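You operate a simulated robot arm through the tools that you are given. There is no shell and no other tool.

The job below is to be done with a simulated robot arm. You get a single attempt, and the scene is never put back.

TASK
Put things in order on the end of the long bench by the fineness meter. At the end: the red pot from the end of the long bench by the fineness meter is on the cream name plate (marked "Mirtavel"); the beige twine spool from the end of the long bench by the fineness meter stands where the grey cardboard box (marked "POTS") stood; the green cone from the end of the long bench by the fineness meter stands where the red pot stood; the grey cardboard box from the end of the long bench by the fineness meter stands on top of the grey gear; the yellow strap roll from the end of the long bench by the fineness meter stands where the green cone stood; whatever was shut is shut again. Leave all else as you found it, and nothing knocked over.

Only the result counts: the job must be done as asked and must still hold three seconds after the hand-in. Knocking over, shifting, dropping, spilling or breaking anything else fails it.

THE ROBOT
A 6-joint arm with a two-finger gripper, fixed in place. Base frame: the origin is on the floor under the middle of its stand, x ahead of it, y to its left, z up; the work surface is at about z = 850. Lengths are in mm, angles in degrees, forces in N, time in s.
With the tool pointing down near the work surface it reaches from about 140 to 680 mm from the base axis. Its first joint turns from -66.0 to 66.0 degrees. Payload 2.45 kg.
The tool frame sits at the grasp point between the pads (the TCP): z along the fingers, y along the line on which they close. The tips reach 30 mm beyond it. The gripper opens to 106 mm; its body begins 79 mm behind the TCP.
Orientation is that of the tool frame in the base frame, as a unit quaternion [w, x, y, z]. With the fingers straight down and closing along the base's y, the tool's x points along the base's -x, its y along +y and its z along -z.

THE INTERFACE
- The arm moves only by the tool servo_tool. Its argument "motion" is a list of rows, each a list of 7 numbers: the turn, a rotation vector about the tool's x, y, z in units of 45 degrees (1.0 is 45 degrees), then the shift along the tool's x, y, z in units of 500 mm (1.0 is 500 mm), then the opening, from 0 (shut) to 1 (fully open). In form: [[wx, wy, wz, dx, dy, dz, grip], ...]. A call has 1 to 20 rows; each row is the pose to reach, as a shift and turn from the pose commanded when the call began, along the tool's axes at that moment. A call with a number of a shift or a turn outside -1 to 1 is refused whole. A row lasts 0.2 s, in which the tool goes at most 50 mm and 8.6 degrees; a call with a longer step from one row to the next is refused whole, and so is a gripper value outside its range. A pose out of reach is approached as far as the arm can. The call stops where the force on the tool passes 40 N (or 10 N more than at its start, if that is more) or the arm is blocked; 0.2 s more then pass. The fingers move at their own pace (about 153 mm/s each) and stop on an object; they squeeze with about 44 N. The grip force told is the motor's: it shows also when the fingers shut on nothing. Time passes only in rows, and 0.2 s behind the last, so rows that repeat a pose let the fingers close. It gives the time, the measured TCP pose, the force on the tool (base axes), the opening and the grip force at its end, in the units of the frame above (readings bear some noise), with the torque about the TCP (base axes, N m) and any sound that the robot's microphone picked up, and new pictures: "show" is both (left out), scene, wrist or none.
- Cameras (640 x 400 px; columns grow to the right, rows downward): "scene" is fixed at [55.3, 408.7, 1409.8]; the picture's right is [-0.80, -0.60, 0.00], its down [-0.31, 0.41, -0.86] and it looks along [0.52, -0.69, -0.51] (base axes); focal length 318 px, centre (320, 200). "wrist" rides on the gripper at [76, -2, -106] in the tool frame; the picture's right is [0.02, 1.00, 0.00], its down [-0.78, 0.02, -0.62] and it looks along [-0.62, 0.01, 0.78] (tool axes); focal length 247 px, centre (320, 200). There is no depth. A picture from a camera that has moved, and an enlarged one, comes with that camera's place and axes in the base frame and with its lens.
- close_up(camera, box): a new picture of the part [left, top, right, bottom] of that camera's present view, enlarged. No time passes.
- close_job(): hands the job in; it is judged then, once.

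Nothing tells you positions but the pictures and the camera data. Unless the task says otherwise, let go and move clear before handing in.

The tools are called after "Call:" by a JSON object that holds its "name" and its "arguments". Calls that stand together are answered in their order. servo_tool: Moves the arm, as the interface text tells. Its arguments: {"type":"object","properties":{"motion":{"type":"array","items":{"type":"array","items":{"type":"number"}}},"show":{"type":"string","enum":["both","scene","wrist","none"]}},"required":["motion"]} The other tools are called the same way: close_up (camera, box) takes an enlarged picture of a part of a camera's view; close_job () hands the job in.

At the start:

```text
time_s: 0.0
ee_pos: [300.8, -139.0, 1154.9]
ee_rot: [0.0, 0.0, 1.0, 0.0]
contact_force: [0.4, 0.0, 0.1]
torque: [-0.01, 0.01, -0.01]
finger_gap: 105.9
finger_force: 0.0
```

scene: 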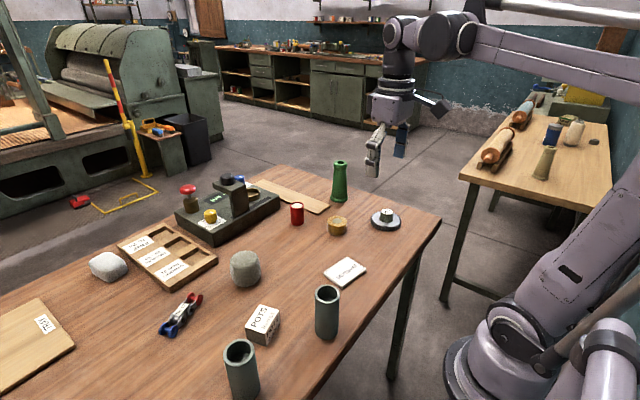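
wrist: 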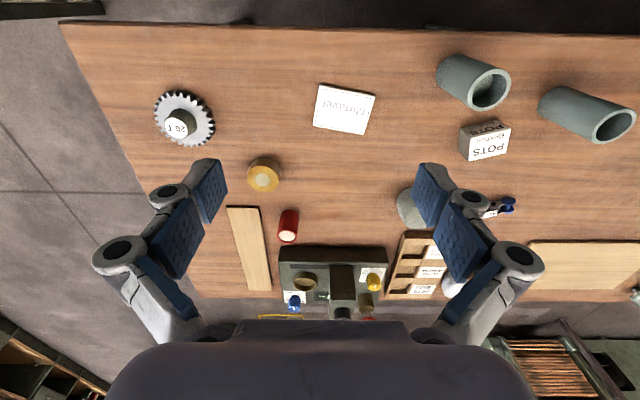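

I see the bench with a red pot, green cone, a yellow roll, gear, name plate, POTS box and a grey/beige object. I'll look more closely before moving anything.

Call:
{"name": "close_up", "arguments": {"camera": "scene", "box": [160, 140, 440, 315]}}

Call:
{"name": "close_up", "arguments": {"camera": "scene", "box": [80, 225, 360, 400]}}

Call:
{"name": "close_up", "arguments": {"camera": "wrist", "box": [140, 60, 400, 330]}}

Call:
{"name": "close_up", "arguments": {"camera": "wrist", "box": [380, 30, 640, 330]}}

```text
2.29 times, centred on (300, 228) of scene
camera zoom: at [55.3, 408.7, 1409.8], right [-0.8, -0.6, 0.0], down [-0.31, 0.41, -0.86], along [0.52, -0.69, -0.51], focal length 726 px, centre (366, 137)
```

zoom: 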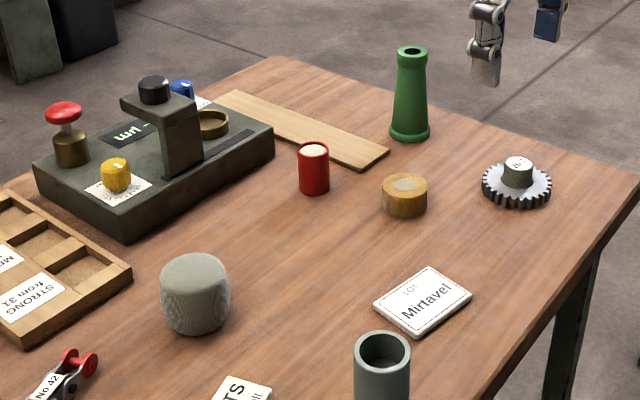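

```text
2.29 times, centred on (220, 312) of scene
camera zoom: at [55.3, 408.7, 1409.8], right [-0.8, -0.6, 0.0], down [-0.31, 0.41, -0.86], along [0.52, -0.69, -0.51], focal length 726 px, centre (549, -57)
```

zoom: 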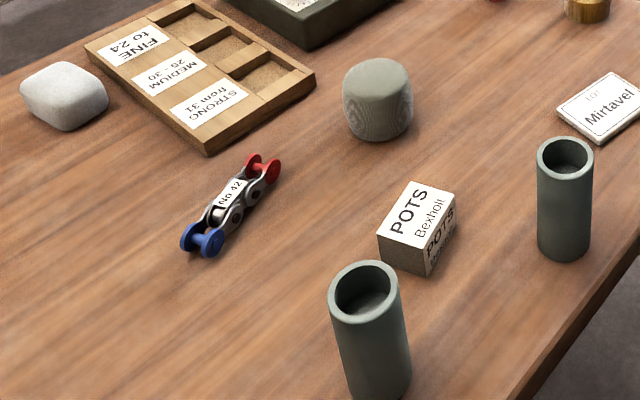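

```text
1.48 times, centred on (270, 195) of wrist
camera zoom: at [224.3, -142.9, 1261.6], right [-0.02, 1.0, 0.0], down [0.78, 0.02, 0.62], along [0.62, 0.01, -0.78], focal length 366 px, centre (394, 207)
```

zoom: 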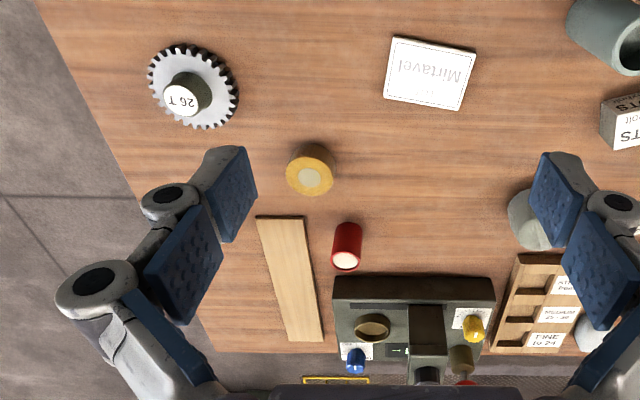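

```text
1.33 times, centred on (510, 180) of wrist
camera zoom: at [224.3, -142.9, 1261.6], right [-0.02, 1.0, 0.0], down [0.78, 0.02, 0.62], along [0.62, 0.01, -0.78], focal length 329 px, centre (67, 227)
```

zoom: 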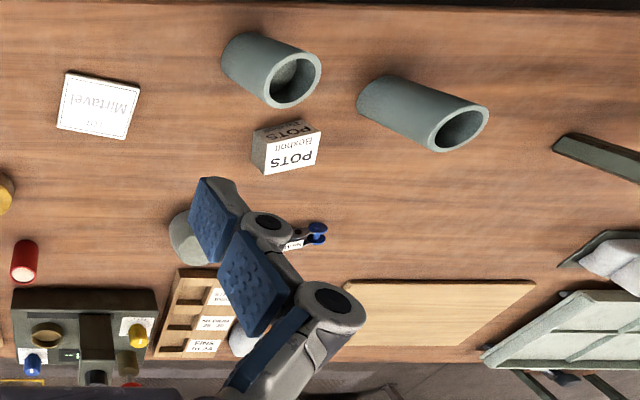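

The bench layout is roughly clear: the gear is near (380,-360), the plate near (360,-98), the box near (397,140), the spool near (543,64), the pot near (600,-195), the cone near (580,-400) and the roll near (480,-240). I'll move the wrist camera over the work area to measure these more accurately.

Call:
{"name": "servo_tool", "arguments": {"motion": [[0, 0, 0, -0.06, -0.02, 0.0, 1], [0, 0, 0, -0.12, -0.04, 0.0, 1], [0, 0, 0, -0.18, -0.06, 0.0, 1], [0, 0, 0, -0.24, -0.09, 0.0, 1], [0, 0, 0, -0.28, -0.12, 0.0, 1], [0, 0, 0, -0.28, -0.12, 0.0, 1]]}}

Call:
{"name": "close_up", "arguments": {"camera": "wrist", "box": [200, 60, 440, 260]}}

Call:
{"name": "close_up", "arguments": {"camera": "scene", "box": [220, 140, 440, 280]}}

```text
time_s: 1.4
ee_pos: [441.7, -197.8, 1156.3]
ee_rot: [0.0, 0.0, 1.0, 0.0]
contact_force: [-0.6, 0.3, -0.3]
torque: [0.01, -0.01, 0.03]
finger_gap: 106.1
finger_force: 0.0
camera wrist: at [365.4, -202.6, 1263.0], right [-0.02, 1.0, 0.0], down [0.78, 0.02, 0.62], along [0.62, 0.01, -0.78], focal length 247 px, centre (320, 200)
```

scene: 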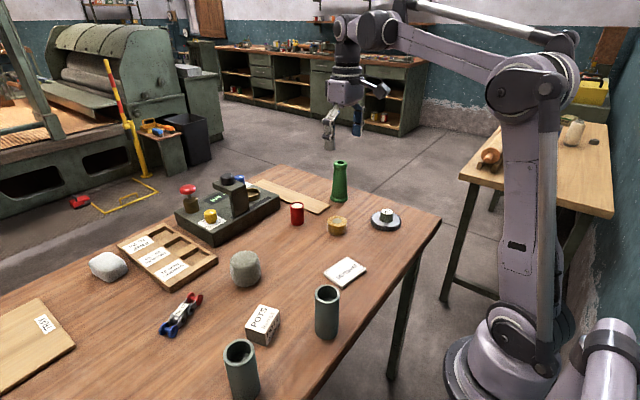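
wrist: 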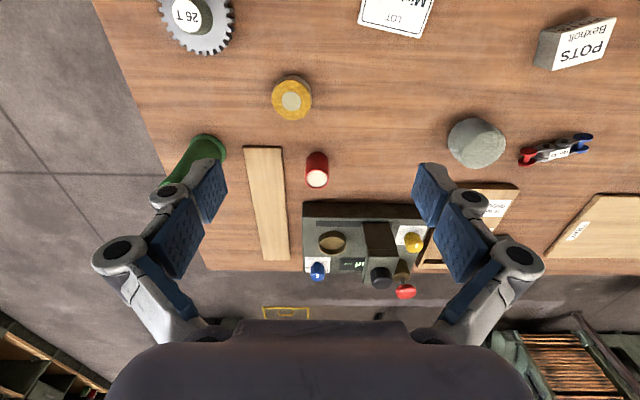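

```text
2.00 times, centred on (320, 160) of wrist
camera zoom: at [365.4, -202.6, 1263.0], right [-0.02, 1.0, 0.0], down [0.78, 0.02, 0.62], along [0.62, 0.01, -0.78], focal length 494 px, centre (320, 280)
```

zoom: 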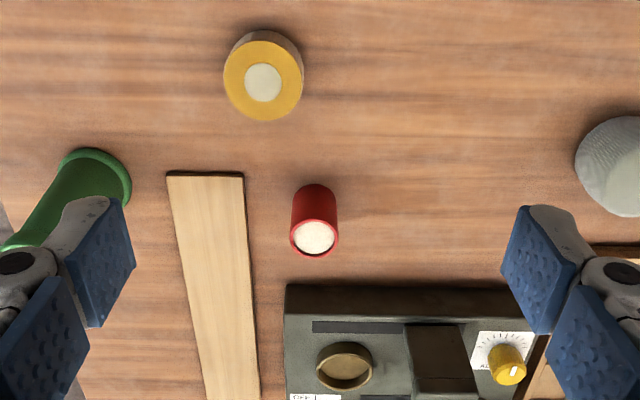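

```text
2.86 times, centred on (330, 210) of scene
camera zoom: at [55.4, 408.7, 1409.8], right [-0.8, -0.6, 0.0], down [-0.31, 0.41, -0.86], along [0.52, -0.69, -0.51], focal length 908 px, centre (291, 171)
```

zoom: 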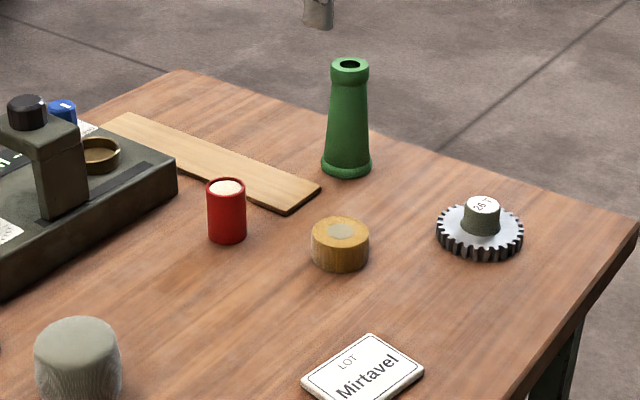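

The readings are steady and the pot, cone and roll positions are consistent between views. The grey box goes first, so I'll hover above it to measure its exact centre and orientation.

Call:
{"name": "servo_tool", "arguments": {"motion": [[0, 0, 0, 0.0, 0.07, 0.0, 1], [0, 0, 0, 0.02, 0.15, 0.0, 1], [0, 0, 0, 0.04, 0.23, 0.0, 1], [0, 0, 0, 0.06, 0.31, 0.03, 1], [0, 0, 0, 0.08, 0.39, 0.06, 1], [0, 0, 0, 0.1, 0.47, 0.09, 1], [0, 0, 0, 0.11, 0.55, 0.12, 1], [0, 0, 0, 0.12, 0.62, 0.15, 1], [0, 0, 0, 0.13, 0.67, 0.17, 1], [0, 0, 0, 0.13, 0.67, 0.17, 1]]}}

Call:
{"name": "close_up", "arguments": {"camera": "wrist", "box": [200, 0, 440, 200]}}

```text
time_s: 3.6
ee_pos: [373.8, 138.6, 1072.5]
ee_rot: [0.001, 0.0, 1.0, 0.0]
contact_force: [-0.5, 0.4, 0.0]
torque: [-0.01, 0.0, -0.02]
finger_gap: 105.8
finger_force: 0.2
camera wrist: at [297.9, 133.5, 1178.5], right [-0.02, 1.0, 0.0], down [0.78, 0.02, 0.62], along [0.62, 0.01, -0.78], focal length 247 px, centre (320, 200)
```

scene: 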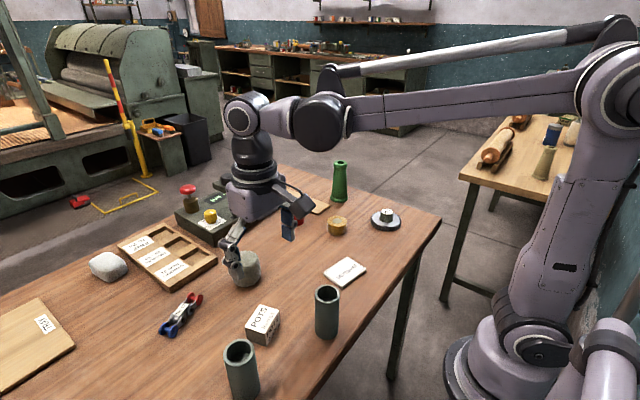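
wrist: 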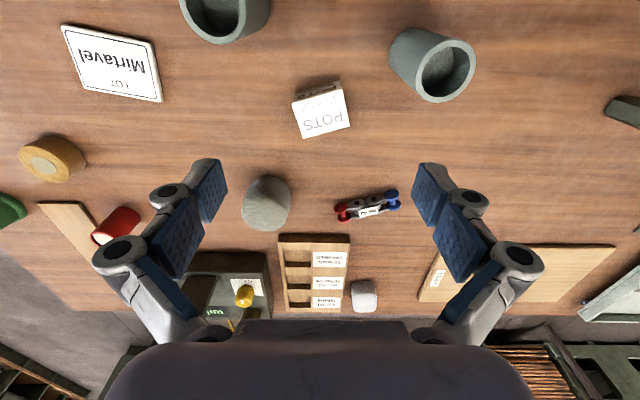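

```text
2.00 times, centred on (320, 100) of wrist
camera zoom: at [297.9, 133.5, 1178.5], right [-0.02, 1.0, 0.0], down [0.78, 0.02, 0.62], along [0.62, 0.01, -0.78], focal length 494 px, centre (320, 400)
```

zoom: 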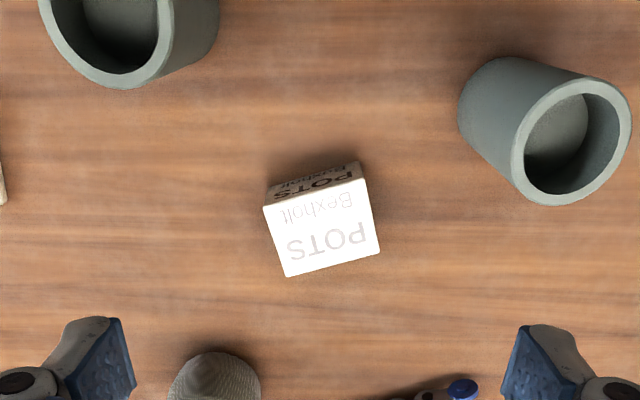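

The box measures about 60×44×37 mm, is centred near (400,138) and is turned about +16°. I'll line up over it with that yaw, lower to about z=950 and check the alignment.

Call:
{"name": "servo_tool", "arguments": {"motion": [[0, 0, -0.12, -0.02, 0.002, 0.05, 1], [0, 0, -0.24, -0.04, 0.004, 0.12, 1], [0, 0, -0.356, -0.052, 0.005, 0.19, 1], [0, 0, -0.356, -0.052, 0.005, 0.245, 1], [0, 0, -0.356, -0.052, 0.005, 0.245, 1], [0, 0, -0.356, -0.052, 0.005, 0.245, 1]]}}

Call:
{"name": "close_up", "arguments": {"camera": "wrist", "box": [200, 60, 440, 210]}}

```text
time_s: 5.0
ee_pos: [399.7, 139.7, 948.6]
ee_rot: [0.001, -0.14, 0.99, 0.0]
contact_force: [0.2, -0.1, 0.4]
torque: [0.0, 0.0, 0.02]
finger_gap: 106.3
finger_force: 0.1
camera wrist: at [327.4, 114.1, 1056.0], right [-0.3, 0.95, 0.0], down [0.75, 0.23, 0.62], along [0.59, 0.18, -0.78], focal length 247 px, centre (320, 200)
```

scene: 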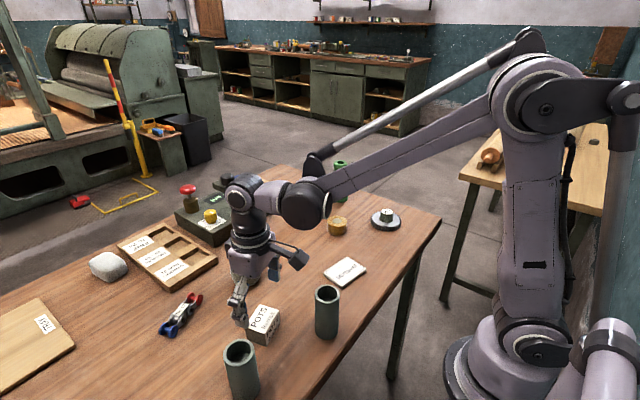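
wrist: 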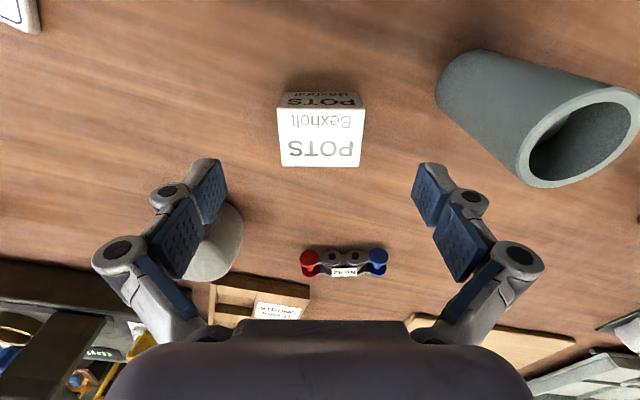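

```text
2.67 times, centred on (320, 135) of wrist
camera zoom: at [327.4, 114.1, 1056.0], right [-0.3, 0.95, 0.0], down [0.75, 0.23, 0.62], along [0.59, 0.18, -0.78], focal length 659 px, centre (320, 373)
```

zoom: 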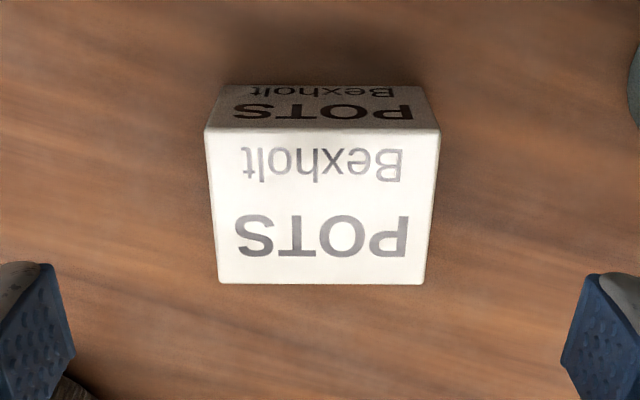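

The box is centred between the fingers to within about 1.5 mm. Next I'll lower, grip it and lift slightly.

Call:
{"name": "servo_tool", "arguments": {"motion": [[0, 0, 0, -0.002, 0.0, 0.06, 1], [0, 0, 0, -0.003, 0.0, 0.11, 1], [0, 0, 0, -0.003, 0.0, 0.126, 1], [0, 0, 0, -0.003, 0.0, 0.126, 1], [0, 0, 0, -0.003, 0.0, 0.126, 0.4], [0, 0, 0, -0.003, 0.0, 0.126, 0.4], [0, 0, 0, -0.003, 0.0, 0.126, 0.4], [0, 0, 0, -0.003, 0.0, 0.126, 0.4]]}}

```text
time_s: 6.8
ee_pos: [402.7, 139.8, 883.5]
ee_rot: [0.001, -0.139, 0.99, 0.001]
contact_force: [-0.7, -0.8, 4.2]
torque: [0.14, 0.04, 0.0]
finger_gap: 59.0
finger_force: 43.7
camera wrist: at [329.6, 114.6, 992.0], right [-0.3, 0.95, 0.0], down [0.75, 0.23, 0.62], along [0.59, 0.18, -0.78], focal length 247 px, centre (320, 200)
```

scene: 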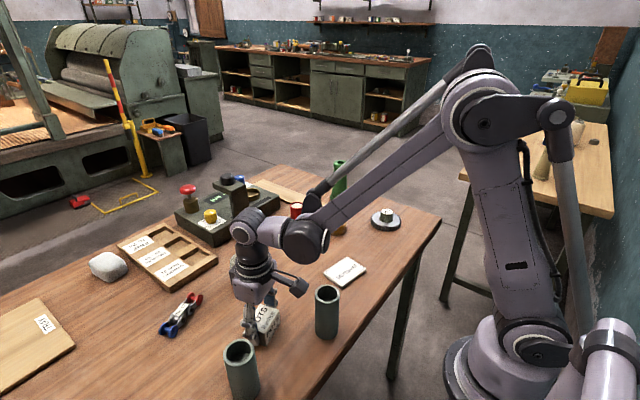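
wrist: 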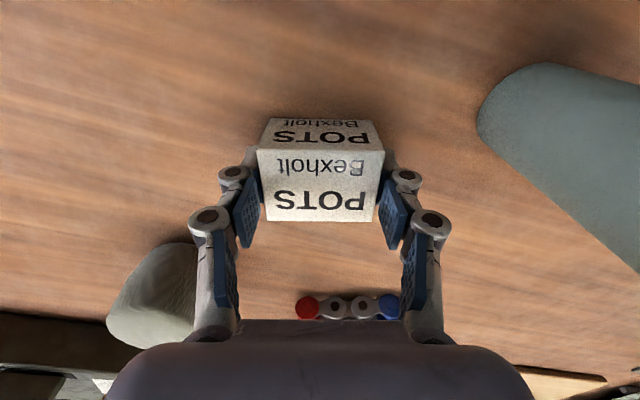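

The box is gripped with a 59 mm gap and centred between the pads. I'll lift it and carry it to above the gear, turning the tool partway, then measure the hub before lowering.

Call:
{"name": "servo_tool", "arguments": {"motion": [[0, 0, 0, 0, 0, -0.08, 0.4], [0, 0, 0, 0, 0, -0.17, 0.4], [0, 0, 0, 0, 0, -0.25, 0.4], [0, 0, 0, 0, 0, -0.3, 0.4], [0, 0, 0.0769, 0.0246, -0.0734, -0.3, 0.4], [0, 0, 0.1538, 0.0491, -0.1468, -0.3, 0.4], [0, 0, 0.2308, 0.0737, -0.2201, -0.3, 0.4], [0, 0, 0.3077, 0.0982, -0.2935, -0.3, 0.4], [0, 0, 0.3846, 0.1228, -0.3669, -0.3, 0.4], [0, 0, 0.4615, 0.1474, -0.4403, -0.3, 0.4], [0, 0, 0.5385, 0.1719, -0.5136, -0.3, 0.4], [0, 0, 0.6154, 0.1965, -0.587, -0.3, 0.4], [0, 0, 0.6923, 0.2211, -0.6604, -0.3, 0.4], [0, 0, 0.7692, 0.2456, -0.7338, -0.3, 0.4], [0, 0, 0.8462, 0.2702, -0.8071, -0.3, 0.4], [0, 0, 0.9231, 0.2947, -0.8805, -0.3, 0.4], [0, 0, 1.0, 0.3193, -0.9539, -0.3, 0.4], [0, 0, 1.0, 0.3193, -0.9539, -0.3, 0.4], [0, 0, 1.0, 0.3193, -0.9539, -0.3, 0.4]]}}

Call:
{"name": "close_up", "arguments": {"camera": "wrist", "box": [200, 20, 440, 170]}}

Call:
{"name": "close_up", "arguments": {"camera": "scene", "box": [300, 120, 460, 260]}}

```text
time_s: 10.8
ee_pos: [383.0, -364.4, 1033.6]
ee_rot: [0.001, 0.25, 0.968, 0.001]
contact_force: [0.3, -0.2, -0.7]
torque: [0.0, -0.03, 0.03]
finger_gap: 58.7
finger_force: 44.4
camera wrist: at [315.9, -331.9, 1141.1], right [0.47, 0.89, 0.0], down [0.69, -0.37, 0.62], along [0.55, -0.29, -0.78], focal length 247 px, centre (320, 200)
```

scene: 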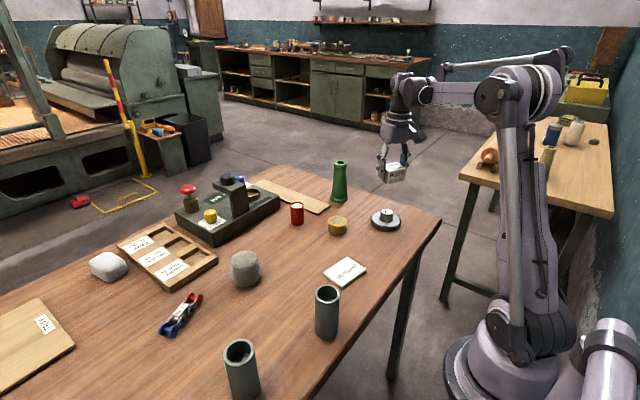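
wrist: 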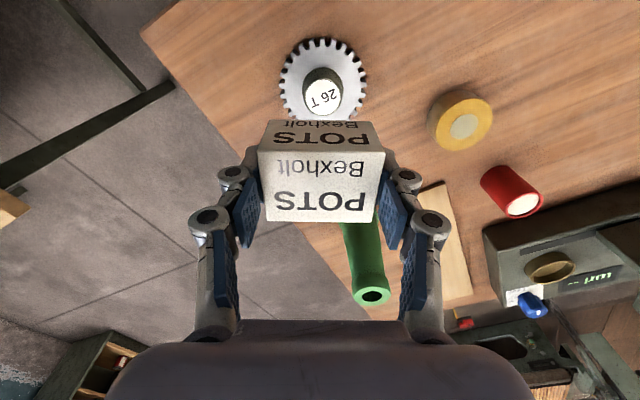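

```text
2.67 times, centred on (320, 95) of wrist
camera zoom: at [315.9, -331.9, 1141.1], right [0.47, 0.89, 0.0], down [0.69, -0.37, 0.62], along [0.55, -0.29, -0.78], focal length 659 px, centre (320, 480)
```

zoom: 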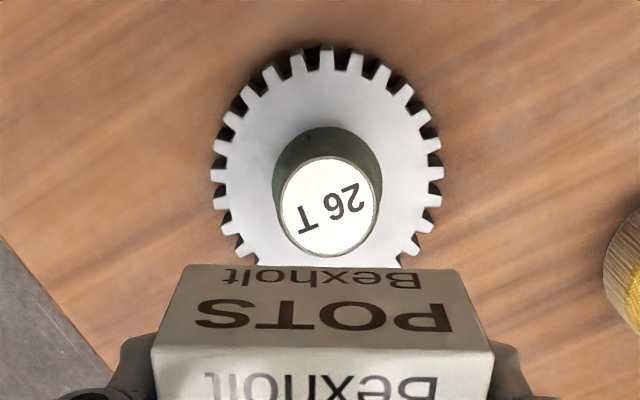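

```text
2.86 times, centred on (380, 190) of scene
camera zoom: at [55.4, 408.7, 1409.9], right [-0.8, -0.6, 0.0], down [-0.31, 0.41, -0.86], along [0.52, -0.69, -0.51], focal length 908 px, centre (149, 229)
```

zoom: 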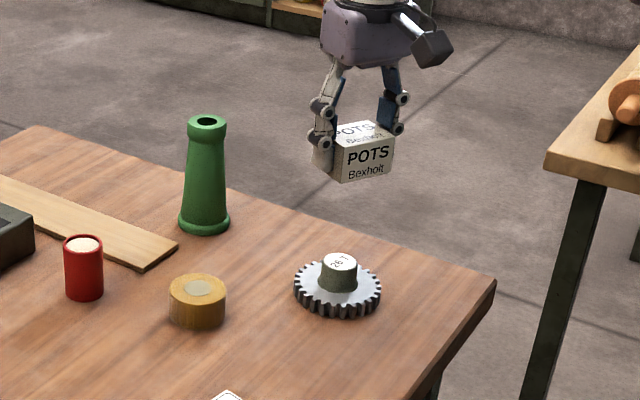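

The gear centre is about (+5,+3) mm from the tool axis in tool coordinates, and the hub top is about 44 mm above the bench. I'll shift over it and lower most of the way.

Call:
{"name": "servo_tool", "arguments": {"motion": [[0, 0, 0, 0.01, 0.0068, 0.0, 0.4], [0, 0, 0, 0.01, 0.0068, 0.06, 0.4], [0, 0, 0, 0.01, 0.0068, 0.12, 0.4], [0, 0, 0, 0.01, 0.0068, 0.16, 0.4], [0, 0, 0, 0.01, 0.0068, 0.184, 0.4], [0, 0, 0, 0.01, 0.0068, 0.184, 0.4]]}}

Call:
{"name": "close_up", "arguments": {"camera": "wrist", "box": [200, 60, 440, 230]}}

Call:
{"name": "close_up", "arguments": {"camera": "scene", "box": [330, 150, 450, 250]}}

```text
time_s: 12.2
ee_pos: [378.2, -358.4, 942.9]
ee_rot: [0.001, 0.25, 0.968, 0.0]
contact_force: [0.0, 0.2, 0.1]
torque: [0.01, 0.0, -0.01]
finger_gap: 58.9
finger_force: 44.2
camera wrist: at [311.4, -325.2, 1048.5], right [0.47, 0.89, 0.0], down [0.69, -0.36, 0.62], along [0.55, -0.29, -0.78], focal length 247 px, centre (320, 200)
```

scene: 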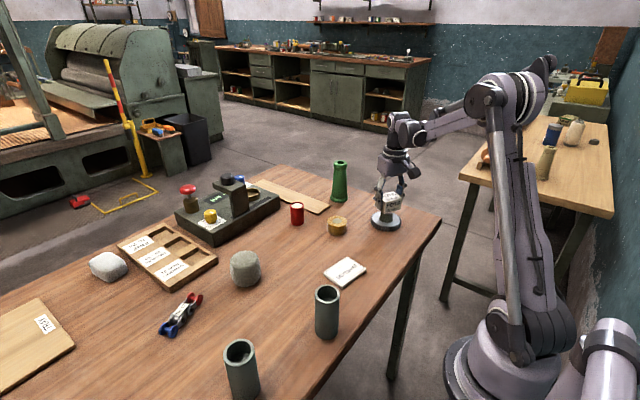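
wrist: 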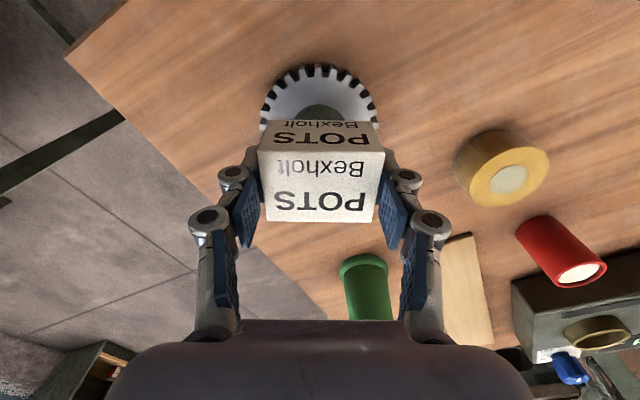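

```text
2.35 times, centred on (320, 145) of wrist
camera zoom: at [311.4, -325.2, 1048.5], right [0.47, 0.89, 0.0], down [0.69, -0.36, 0.62], along [0.55, -0.29, -0.78], focal length 581 px, centre (320, 329)
```

zoom: 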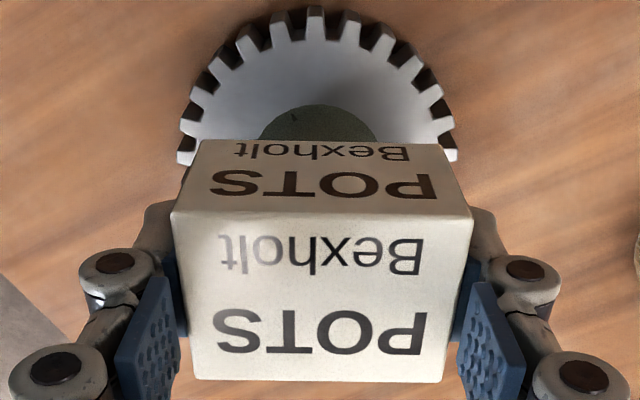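

```text
4.00 times, centred on (390, 200) of scene
camera zoom: at [55.4, 408.7, 1409.9], right [-0.8, -0.6, 0.0], down [-0.31, 0.41, -0.86], along [0.52, -0.69, -0.51], focal length 1271 px, centre (40, 200)
```

zoom: 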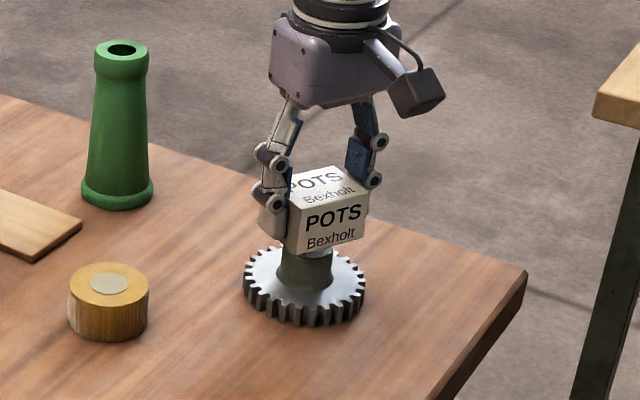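

The box is within about 2 mm of the hub centre. I'll come down the last centimetre in small steps, watching the force.

Call:
{"name": "servo_tool", "arguments": {"motion": [[0, 0, 0, -0.002, -0.002, 0.004, 0.4], [0, 0, 0, -0.003, -0.002, 0.008, 0.4], [0, 0, 0, -0.003, -0.002, 0.012, 0.4], [0, 0, 0, -0.003, -0.002, 0.016, 0.4], [0, 0, 0, -0.003, -0.002, 0.016, 0.4]], "show": "none"}}

Call:
{"name": "close_up", "arguments": {"camera": "scene", "box": [350, 165, 430, 235]}}

```text
time_s: 13.4
ee_pos: [379.1, -359.5, 934.2]
ee_rot: [0.001, 0.249, 0.968, 0.0]
contact_force: [0.2, -1.2, -1.7]
torque: [-0.01, -0.02, -0.01]
finger_gap: 59.1
finger_force: 44.0
```

```text
5.71 times, centred on (390, 200) of scene
camera zoom: at [55.4, 408.7, 1409.9], right [-0.8, -0.6, 0.0], down [-0.31, 0.41, -0.86], along [0.52, -0.69, -0.51], focal length 1816 px, centre (-80, 200)
```

zoom: 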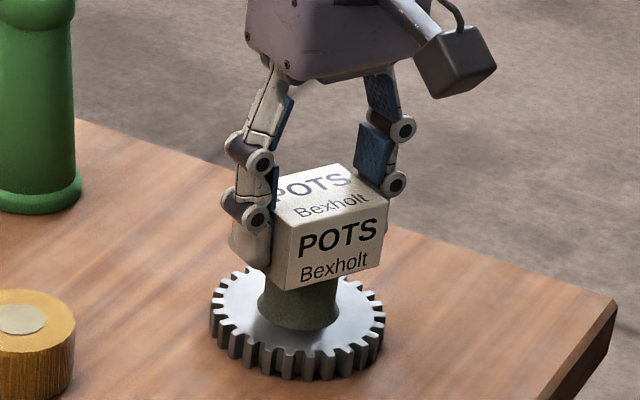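

There's no contact yet, so I'll keep stepping down.

Call:
{"name": "servo_tool", "arguments": {"motion": [[0, 0, 0, 0, 0, 0.003, 0.4], [0, 0, 0, 0, 0, 0.006, 0.4], [0, 0, 0, 0, 0, 0.006, 0.4]], "show": "none"}}

```text
time_s: 14.2
ee_pos: [378.8, -358.9, 932.0]
ee_rot: [0.001, 0.25, 0.968, 0.0]
contact_force: [-0.2, -0.4, -0.8]
torque: [0.0, 0.01, 0.01]
finger_gap: 58.7
finger_force: 44.4
```

Call:
{"name": "servo_tool", "arguments": {"motion": [[0, 0, 0, 0, 0, 0.002, 0.4], [0, 0, 0, 0, 0, 0.004, 0.4], [0, 0, 0, 0, 0, 0.004, 0.4]], "show": "none"}}

```text
time_s: 15.0
ee_pos: [379.2, -360.3, 929.4]
ee_rot: [0.001, 0.25, 0.968, 0.001]
contact_force: [0.5, 0.9, -0.4]
torque: [0.01, 0.03, 0.0]
finger_gap: 58.9
finger_force: 44.4
```

Call:
{"name": "servo_tool", "arguments": {"motion": [[0, 0, 0, 0, 0, 0.002, 0.4], [0, 0, 0, 0, 0, 0.004, 0.4], [0, 0, 0, 0, 0, 0.004, 0.4]], "show": "none"}}

Call:
{"name": "close_up", "arguments": {"camera": "scene", "box": [350, 165, 430, 235]}}

```text
time_s: 15.8
ee_pos: [380.0, -359.2, 927.4]
ee_rot: [0.001, 0.251, 0.968, 0.001]
contact_force: [0.5, -0.5, -1.4]
torque: [0.0, -0.01, 0.0]
finger_gap: 58.9
finger_force: 43.8
```

```text
5.71 times, centred on (390, 200) of scene
camera zoom: at [55.4, 408.7, 1409.9], right [-0.8, -0.6, 0.0], down [-0.31, 0.41, -0.86], along [0.52, -0.69, -0.51], focal length 1816 px, centre (-80, 200)
```

zoom: 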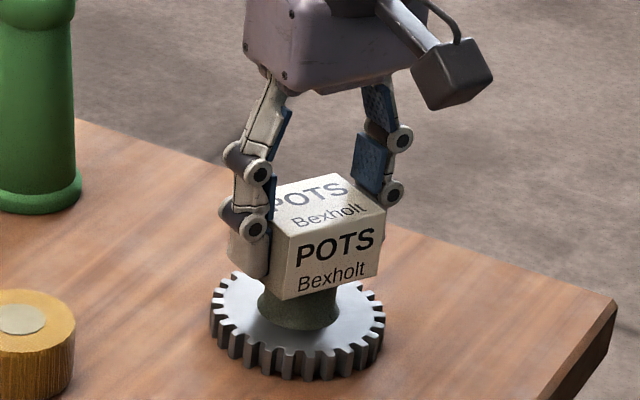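

Call:
{"name": "servo_tool", "arguments": {"motion": [[0, 0, 0, 0, 0, 0.002, 0.4], [0, 0, 0, 0, 0, 0.003, 0.4], [0, 0, 0, 0, 0, 0.003, 0.4]], "show": "none"}}

```text
time_s: 16.6
ee_pos: [379.9, -358.7, 927.4]
ee_rot: [0.001, 0.251, 0.968, 0.0]
contact_force: [2.6, -4.2, 34.7]
torque: [-0.02, -0.13, -0.02]
finger_gap: 59.2
finger_force: 43.9
```

Contact is confirmed and the box is on the hub. I'll ease off, open the gripper and lift straight up.

Call:
{"name": "servo_tool", "arguments": {"motion": [[0, 0, 0, 0, 0, -0.0016, 0.4], [0, 0, 0, 0, 0, -0.0016, 0.4], [0, 0, 0, 0, 0, -0.0016, 0.62], [0, 0, 0, 0, 0, -0.0016, 0.8], [0, 0, 0, 0, 0, -0.0016, 1], [0, 0, 0, 0, 0, -0.0016, 1]]}}

Call:
{"name": "close_up", "arguments": {"camera": "scene", "box": [350, 165, 430, 235]}}

Call:
{"name": "close_up", "arguments": {"camera": "wrist", "box": [200, 60, 440, 230]}}

```text
time_s: 18.0
ee_pos: [379.8, -359.8, 926.7]
ee_rot: [0.001, 0.251, 0.968, 0.001]
contact_force: [0.0, 0.0, -0.6]
torque: [0.03, 0.02, 0.0]
finger_gap: 105.9
finger_force: 0.0
camera wrist: at [312.5, -326.2, 1033.7], right [0.47, 0.89, 0.0], down [0.69, -0.36, 0.62], along [0.55, -0.29, -0.78], focal length 247 px, centre (320, 200)
```

scene: 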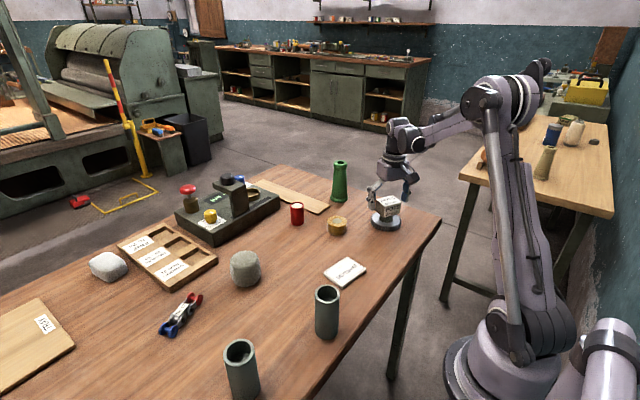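
wrist: 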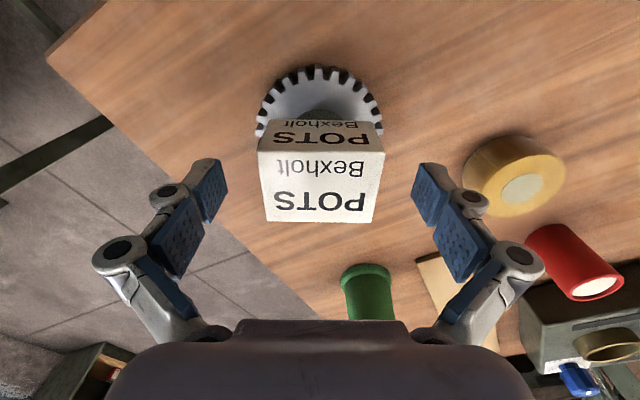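

```text
5.71 times, centred on (390, 200) of scene
camera zoom: at [55.3, 408.7, 1409.8], right [-0.8, -0.6, 0.0], down [-0.31, 0.41, -0.86], along [0.52, -0.69, -0.51], focal length 1816 px, centre (-80, 200)
```

zoom: 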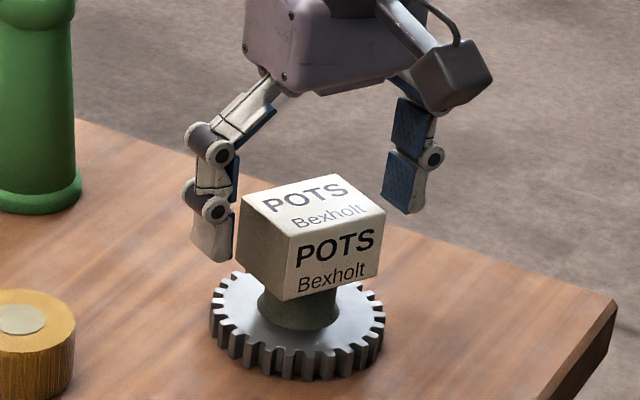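

```text
2.35 times, centred on (320, 145) of wrist
camera zoom: at [312.5, -326.2, 1033.7], right [0.47, 0.89, 0.0], down [0.69, -0.36, 0.62], along [0.55, -0.29, -0.78], focal length 581 px, centre (320, 329)
```

zoom: 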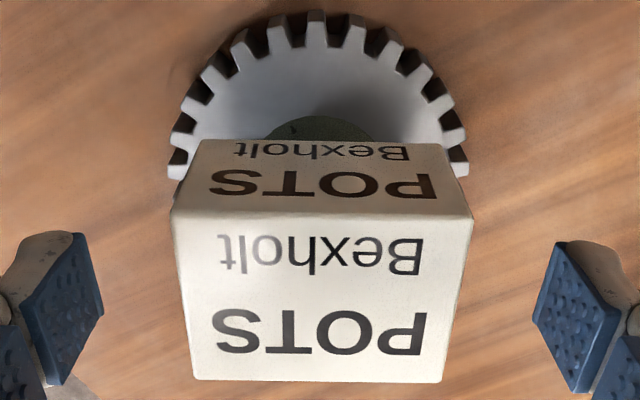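

The box stands squarely on the hub. Next I'll lift clear and go over the red pot with the gripper partly closed, to keep clear of the plank beside it.

Call:
{"name": "servo_tool", "arguments": {"motion": [[0, 0, 0, 0, 0, -0.07, 1], [0, 0, 0, 0, 0, -0.16, 1], [0, 0, 0, 0, 0, -0.226, 1], [0, 0, -0.092, -0.0293, 0.0679, -0.226, 0.9], [0, 0, -0.184, -0.0586, 0.1359, -0.226, 0.8], [0, 0, -0.276, -0.0879, 0.2038, -0.226, 0.7], [0, 0, -0.368, -0.1172, 0.2718, -0.226, 0.65], [0, 0, -0.46, -0.1466, 0.3397, -0.226, 0.65], [0, 0, -0.552, -0.1759, 0.4077, -0.226, 0.65], [0, 0, -0.644, -0.2052, 0.4756, -0.226, 0.65], [0, 0, -0.644, -0.2052, 0.4756, -0.226, 0.65], [0, 0, -0.644, -0.2052, 0.4756, -0.226, 0.65]]}}

Call:
{"name": "close_up", "arguments": {"camera": "wrist", "box": [200, 40, 440, 200]}}

```text
time_s: 20.6
ee_pos: [582.7, -202.5, 1039.9]
ee_rot: [0.001, 0.0, 1.0, 0.0]
contact_force: [0.5, 0.1, -0.1]
torque: [-0.01, 0.03, -0.02]
finger_gap: 69.0
finger_force: 0.0
camera wrist: at [506.9, -205.9, 1146.2], right [-0.02, 1.0, 0.0], down [0.78, 0.02, 0.62], along [0.62, 0.01, -0.78], focal length 247 px, centre (320, 200)
```

scene: 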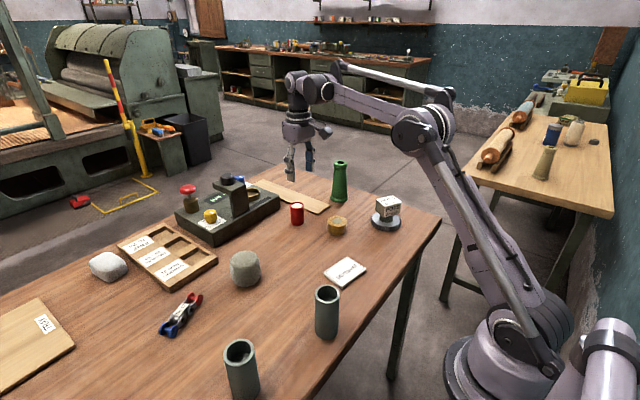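
wrist: 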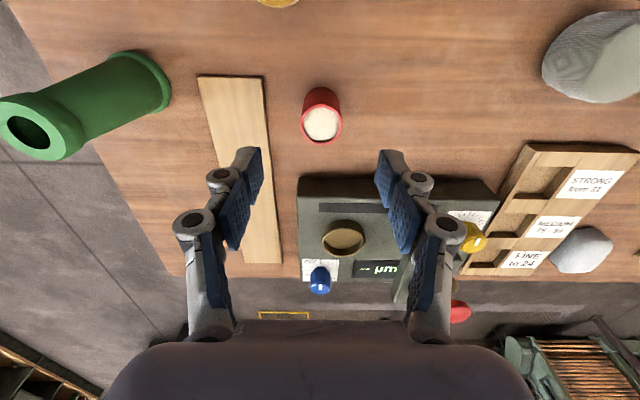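

```text
2.50 times, centred on (320, 120) of wrist
camera zoom: at [506.9, -205.9, 1146.2], right [-0.02, 1.0, 0.0], down [0.78, 0.02, 0.62], along [0.62, 0.01, -0.78], focal length 617 px, centre (320, 400)
```

zoom: 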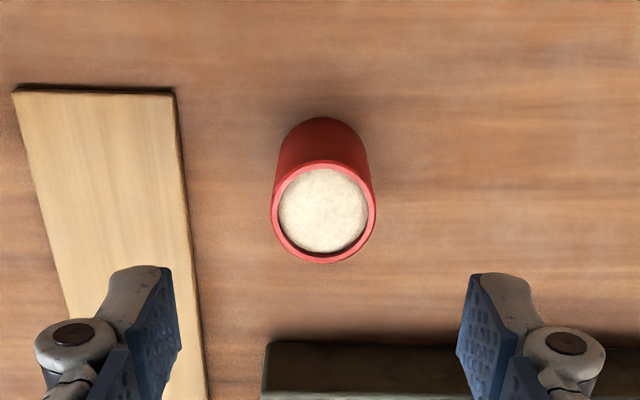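

The pot sits about 15 mm beyond the TCP. I'll move over it and re-measure from lower down.

Call:
{"name": "servo_tool", "arguments": {"motion": [[0, 0, 0, -0.016, 0.001, 0.03, 0.65], [0, 0, 0, -0.031, 0.002, 0.1, 0.65], [0, 0, 0, -0.031, 0.002, 0.156, 0.65], [0, 0, 0, -0.031, 0.002, 0.156, 0.65], [0, 0, 0, -0.031, 0.002, 0.156, 0.65]], "show": "wrist"}}

Call:
{"name": "close_up", "arguments": {"camera": "wrist", "box": [200, 60, 440, 220]}}

```text
time_s: 21.8
ee_pos: [599.4, -199.4, 962.3]
ee_rot: [0.002, 0.0, 1.0, 0.0]
contact_force: [0.8, 0.0, 0.0]
torque: [0.04, 0.01, 0.0]
finger_gap: 68.5
finger_force: 0.0
camera wrist: at [523.5, -203.5, 1068.6], right [-0.02, 1.0, 0.0], down [0.78, 0.02, 0.62], along [0.62, 0.01, -0.78], focal length 247 px, centre (320, 200)
```

wrist: 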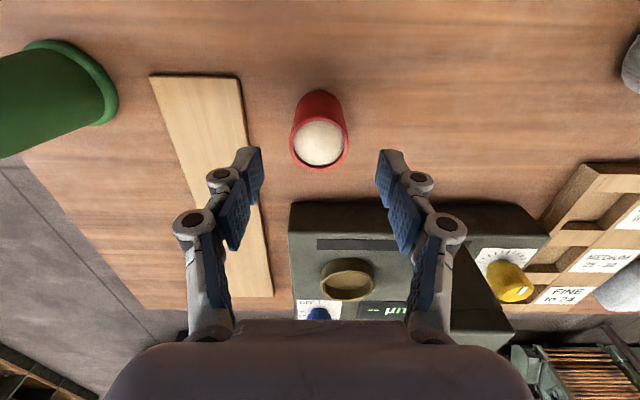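

```text
2.50 times, centred on (320, 140) of wrist
camera zoom: at [523.5, -203.5, 1068.6], right [-0.02, 1.0, 0.0], down [0.78, 0.02, 0.62], along [0.62, 0.01, -0.78], focal length 617 px, centre (320, 350)
```

zoom: 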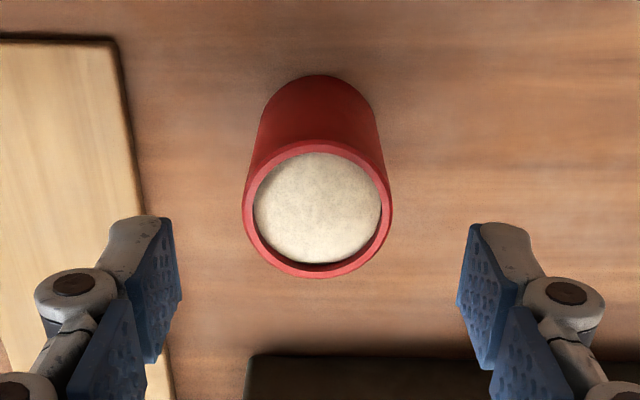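

The pot is centred to within about 1 mm, is about 60 mm tall and stands at about (600,-202). I'll lower and grip it now.

Call:
{"name": "servo_tool", "arguments": {"motion": [[0, 0, 0, 0, -0.002, 0.05, 0.65], [0, 0, 0, 0, -0.002, 0.11, 0.65], [0, 0, 0, 0, -0.002, 0.14, 0.65], [0, 0, 0, 0, -0.002, 0.14, 0.65], [0, 0, 0, 0, -0.002, 0.14, 0.25], [0, 0, 0, 0, -0.002, 0.14, 0.25], [0, 0, 0, 0, -0.002, 0.14, 0.25]]}}

```text
time_s: 23.4
ee_pos: [600.3, -203.0, 891.2]
ee_rot: [0.001, 0.0, 1.0, 0.001]
contact_force: [0.1, 0.2, 0.7]
torque: [-0.01, 0.0, -0.02]
finger_gap: 40.4
finger_force: 43.7
camera wrist: at [523.9, -205.4, 998.2], right [-0.02, 1.0, 0.0], down [0.78, 0.02, 0.62], along [0.62, 0.01, -0.78], focal length 247 px, centre (320, 200)
```

scene: 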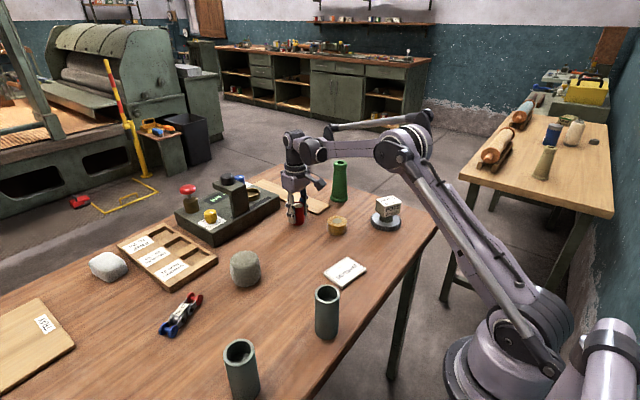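
wrist: 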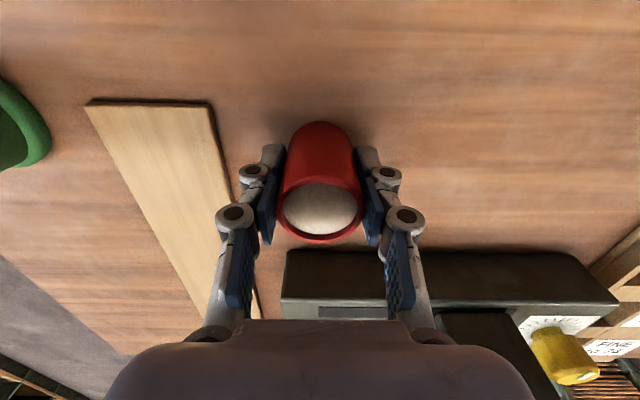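

The pot is held with a 40.4 mm gap. I'll lift it and carry it over the name plate.

Call:
{"name": "servo_tool", "arguments": {"motion": [[0, 0, 0, 0, 0, -0.06, 0.25], [0, 0, 0, 0, 0, -0.14, 0.25], [0, 0, 0, 0, 0, -0.22, 0.25], [0, 0, 0, 0.01, 0.005, -0.26, 0.25], [0, 0, 0, 0.08, 0.035, -0.26, 0.25], [0, 0, 0, 0.15, 0.065, -0.26, 0.25], [0, 0, 0, 0.22, 0.095, -0.26, 0.25], [0, 0, 0, 0.29, 0.125, -0.26, 0.25], [0, 0, 0, 0.36, 0.155, -0.26, 0.25], [0, 0, 0, 0.43, 0.185, -0.26, 0.25], [0, 0, 0, 0.48, 0.21, -0.26, 0.25], [0, 0, 0, 0.48, 0.21, -0.26, 0.25], [0, 0, 0, 0.48, 0.21, -0.26, 0.25]]}}

Call:
{"name": "close_up", "arguments": {"camera": "wrist", "box": [200, 20, 440, 180]}}

```text
time_s: 26.2
ee_pos: [360.4, -96.3, 1021.9]
ee_rot: [0.001, 0.0, 1.0, 0.0]
contact_force: [-0.7, 0.0, 0.9]
torque: [-0.01, -0.02, -0.02]
finger_gap: 40.3
finger_force: 44.1
camera wrist: at [284.1, -101.0, 1128.9], right [-0.02, 1.0, 0.0], down [0.78, 0.02, 0.62], along [0.62, 0.01, -0.78], focal length 247 px, centre (320, 200)
```

scene: 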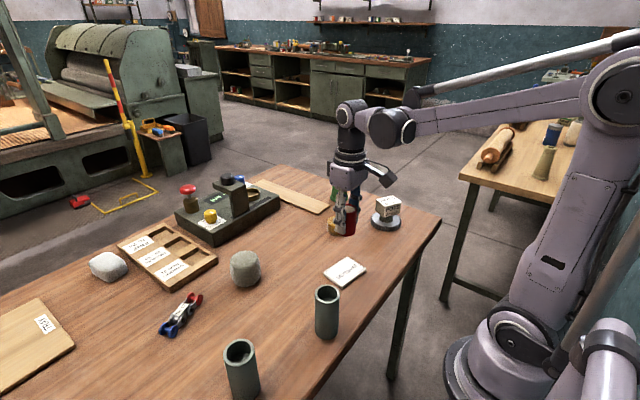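
wrist: 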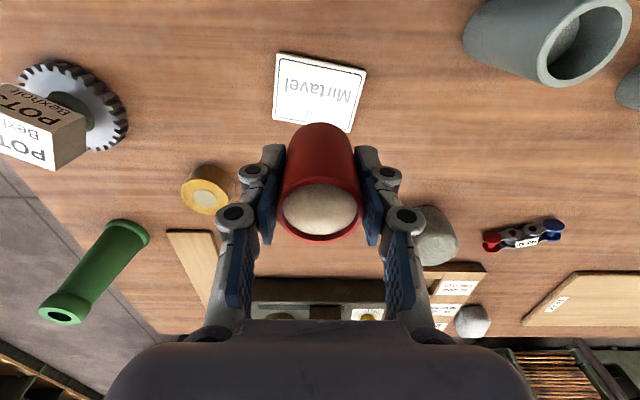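

```text
2.50 times, centred on (320, 100) of wrist
camera zoom: at [284.1, -101.0, 1128.9], right [-0.02, 1.0, 0.0], down [0.78, 0.02, 0.62], along [0.62, 0.01, -0.78], focal length 617 px, centre (320, 450)
```

zoom: 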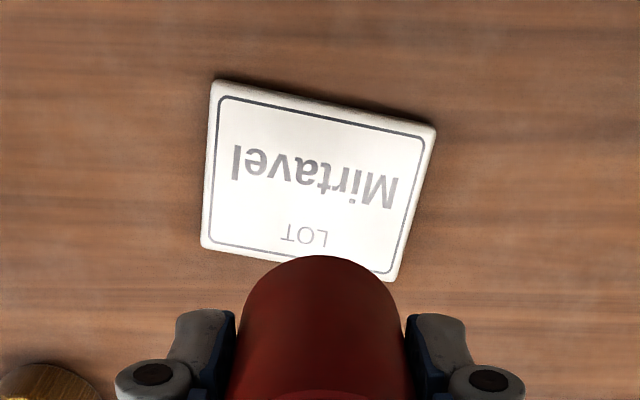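

The plate centre is about 1 mm and 4 mm off the tool axis. I'll correct for that and lower most of the way.

Call:
{"name": "servo_tool", "arguments": {"motion": [[0, 0, 0, -0.0016, -0.0075, 0.0, 0.25], [0, 0, 0, -0.0016, -0.0075, 0.07, 0.25], [0, 0, 0, -0.0016, -0.0075, 0.14, 0.25], [0, 0, 0, -0.0016, -0.0075, 0.2, 0.25], [0, 0, 0, -0.0016, -0.0075, 0.23, 0.25], [0, 0, 0, -0.0016, -0.0075, 0.23, 0.25]], "show": "wrist"}}

Call:
{"name": "close_up", "arguments": {"camera": "scene", "box": [290, 190, 410, 300]}}

```text
time_s: 27.6
ee_pos: [359.9, -101.0, 907.3]
ee_rot: [0.001, 0.0, 1.0, 0.0]
contact_force: [0.5, 0.7, -0.5]
torque: [-0.03, -0.02, 0.01]
finger_gap: 40.4
finger_force: 43.9
camera wrist: at [284.5, -104.5, 1013.8], right [-0.02, 1.0, 0.0], down [0.78, 0.02, 0.62], along [0.62, 0.01, -0.78], focal length 247 px, centre (320, 200)
```

wrist: 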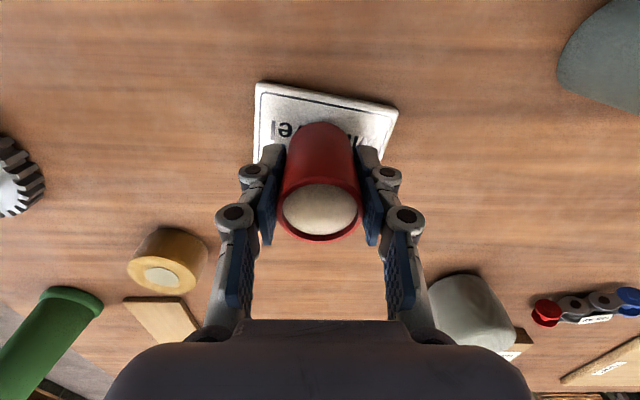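

```text
3.64 times, centred on (350, 245) of scene
camera zoom: at [55.3, 408.7, 1409.8], right [-0.8, -0.6, 0.0], down [-0.31, 0.41, -0.86], along [0.52, -0.69, -0.51], focal length 1156 px, centre (211, 36)
```

zoom: 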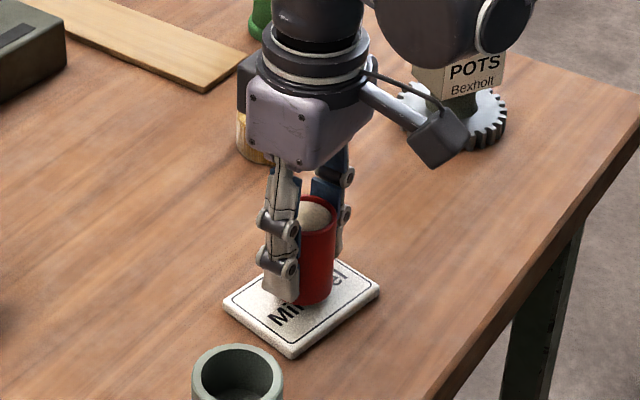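

The pot looks centred over the plate. I'll lower it slowly to contact.

Call:
{"name": "servo_tool", "arguments": {"motion": [[0, 0, 0, 0, 0, 0.004, 0.25], [0, 0, 0, 0, 0, 0.008, 0.25], [0, 0, 0, 0, 0, 0.011, 0.25], [0, 0, 0, 0, 0, 0.011, 0.25]], "show": "none"}}

Call:
{"name": "servo_tool", "arguments": {"motion": [[0, 0, 0, 0, 0, 0.0015, 0.25], [0, 0, 0, 0, 0, 0.003, 0.25], [0, 0, 0, 0, 0, 0.003, 0.25]], "show": "none"}}

```text
time_s: 28.6
ee_pos: [359.9, -99.5, 901.7]
ee_rot: [0.001, 0.0, 1.0, 0.0]
contact_force: [-0.6, -1.5, 0.0]
torque: [0.0, -0.04, -0.05]
finger_gap: 40.5
finger_force: 43.7
```

```text
time_s: 29.4
ee_pos: [360.6, -99.5, 900.8]
ee_rot: [0.001, -0.001, 1.0, 0.0]
contact_force: [0.4, 0.6, 30.9]
torque: [0.05, -0.02, -0.02]
finger_gap: 40.4
finger_force: 43.7
```

Call:
{"name": "servo_tool", "arguments": {"motion": [[0, 0, 0, 0, 0, -0.0014, 0.25], [0, 0, 0, 0, 0, -0.0014, 0.4], [0, 0, 0, 0, 0, -0.0014, 0.55], [0, 0, 0, 0, 0, -0.0014, 0.7], [0, 0, 0, 0, 0, -0.0014, 0.7], [0, 0, 0, 0, 0, -0.07, 0.7], [0, 0, 0, 0, 0, -0.15, 0.7], [0, 0, 0, 0, 0, -0.23, 0.7], [0, 0, 0, 0, 0, -0.23, 0.7]]}}

Call:
{"name": "close_up", "arguments": {"camera": "scene", "box": [290, 190, 410, 300]}}

Call:
{"name": "close_up", "arguments": {"camera": "wrist", "box": [200, 20, 440, 180]}}

```text
time_s: 31.4
ee_pos: [361.0, -100.3, 1014.2]
ee_rot: [0.001, 0.001, 1.0, 0.0]
contact_force: [-0.4, -0.4, -0.5]
torque: [-0.01, 0.03, -0.01]
finger_gap: 74.1
finger_force: 0.0
camera wrist: at [285.0, -105.1, 1121.0], right [-0.02, 1.0, 0.0], down [0.78, 0.02, 0.62], along [0.62, 0.01, -0.78], focal length 247 px, centre (320, 200)
```

scene: 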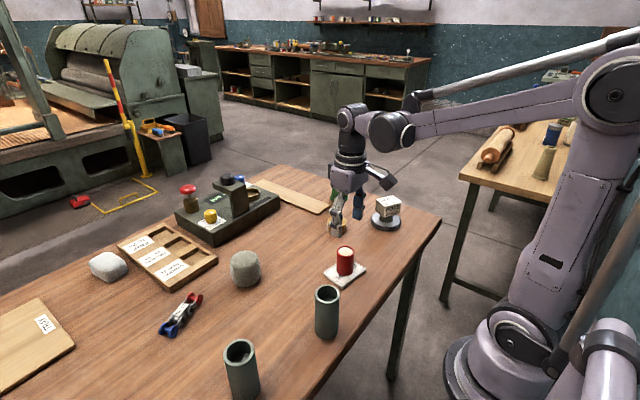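
wrist: 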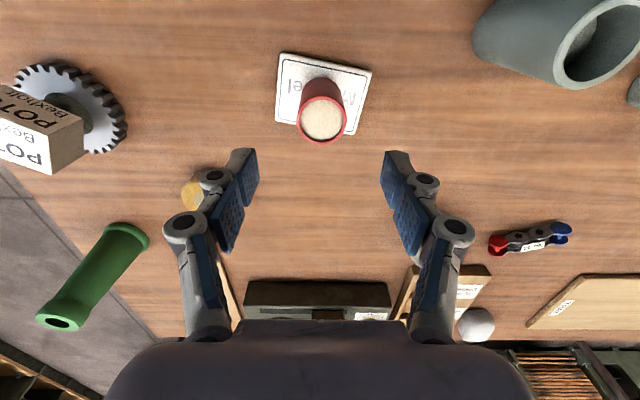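

```text
3.64 times, centred on (350, 245) of scene
camera zoom: at [55.3, 408.7, 1409.8], right [-0.8, -0.6, 0.0], down [-0.31, 0.41, -0.86], along [0.52, -0.69, -0.51], focal length 1156 px, centre (211, 36)
```

zoom: 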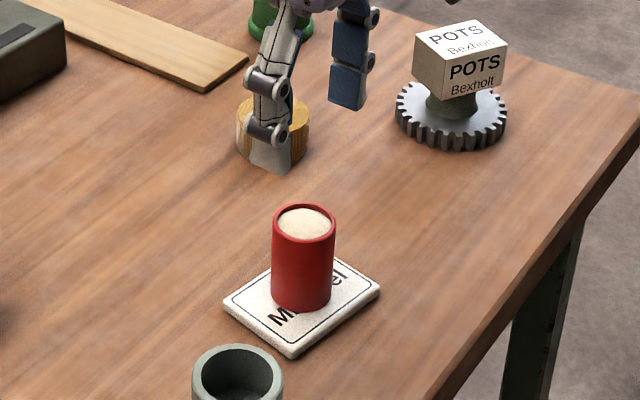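

```text
2.50 times, centred on (320, 100) of wrist
camera zoom: at [285.0, -105.1, 1121.0], right [-0.02, 1.0, 0.0], down [0.78, 0.02, 0.62], along [0.62, 0.01, -0.78], focal length 617 px, centre (320, 450)
```

zoom: 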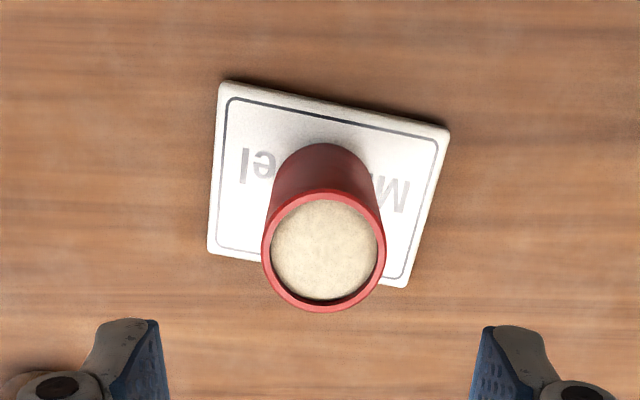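

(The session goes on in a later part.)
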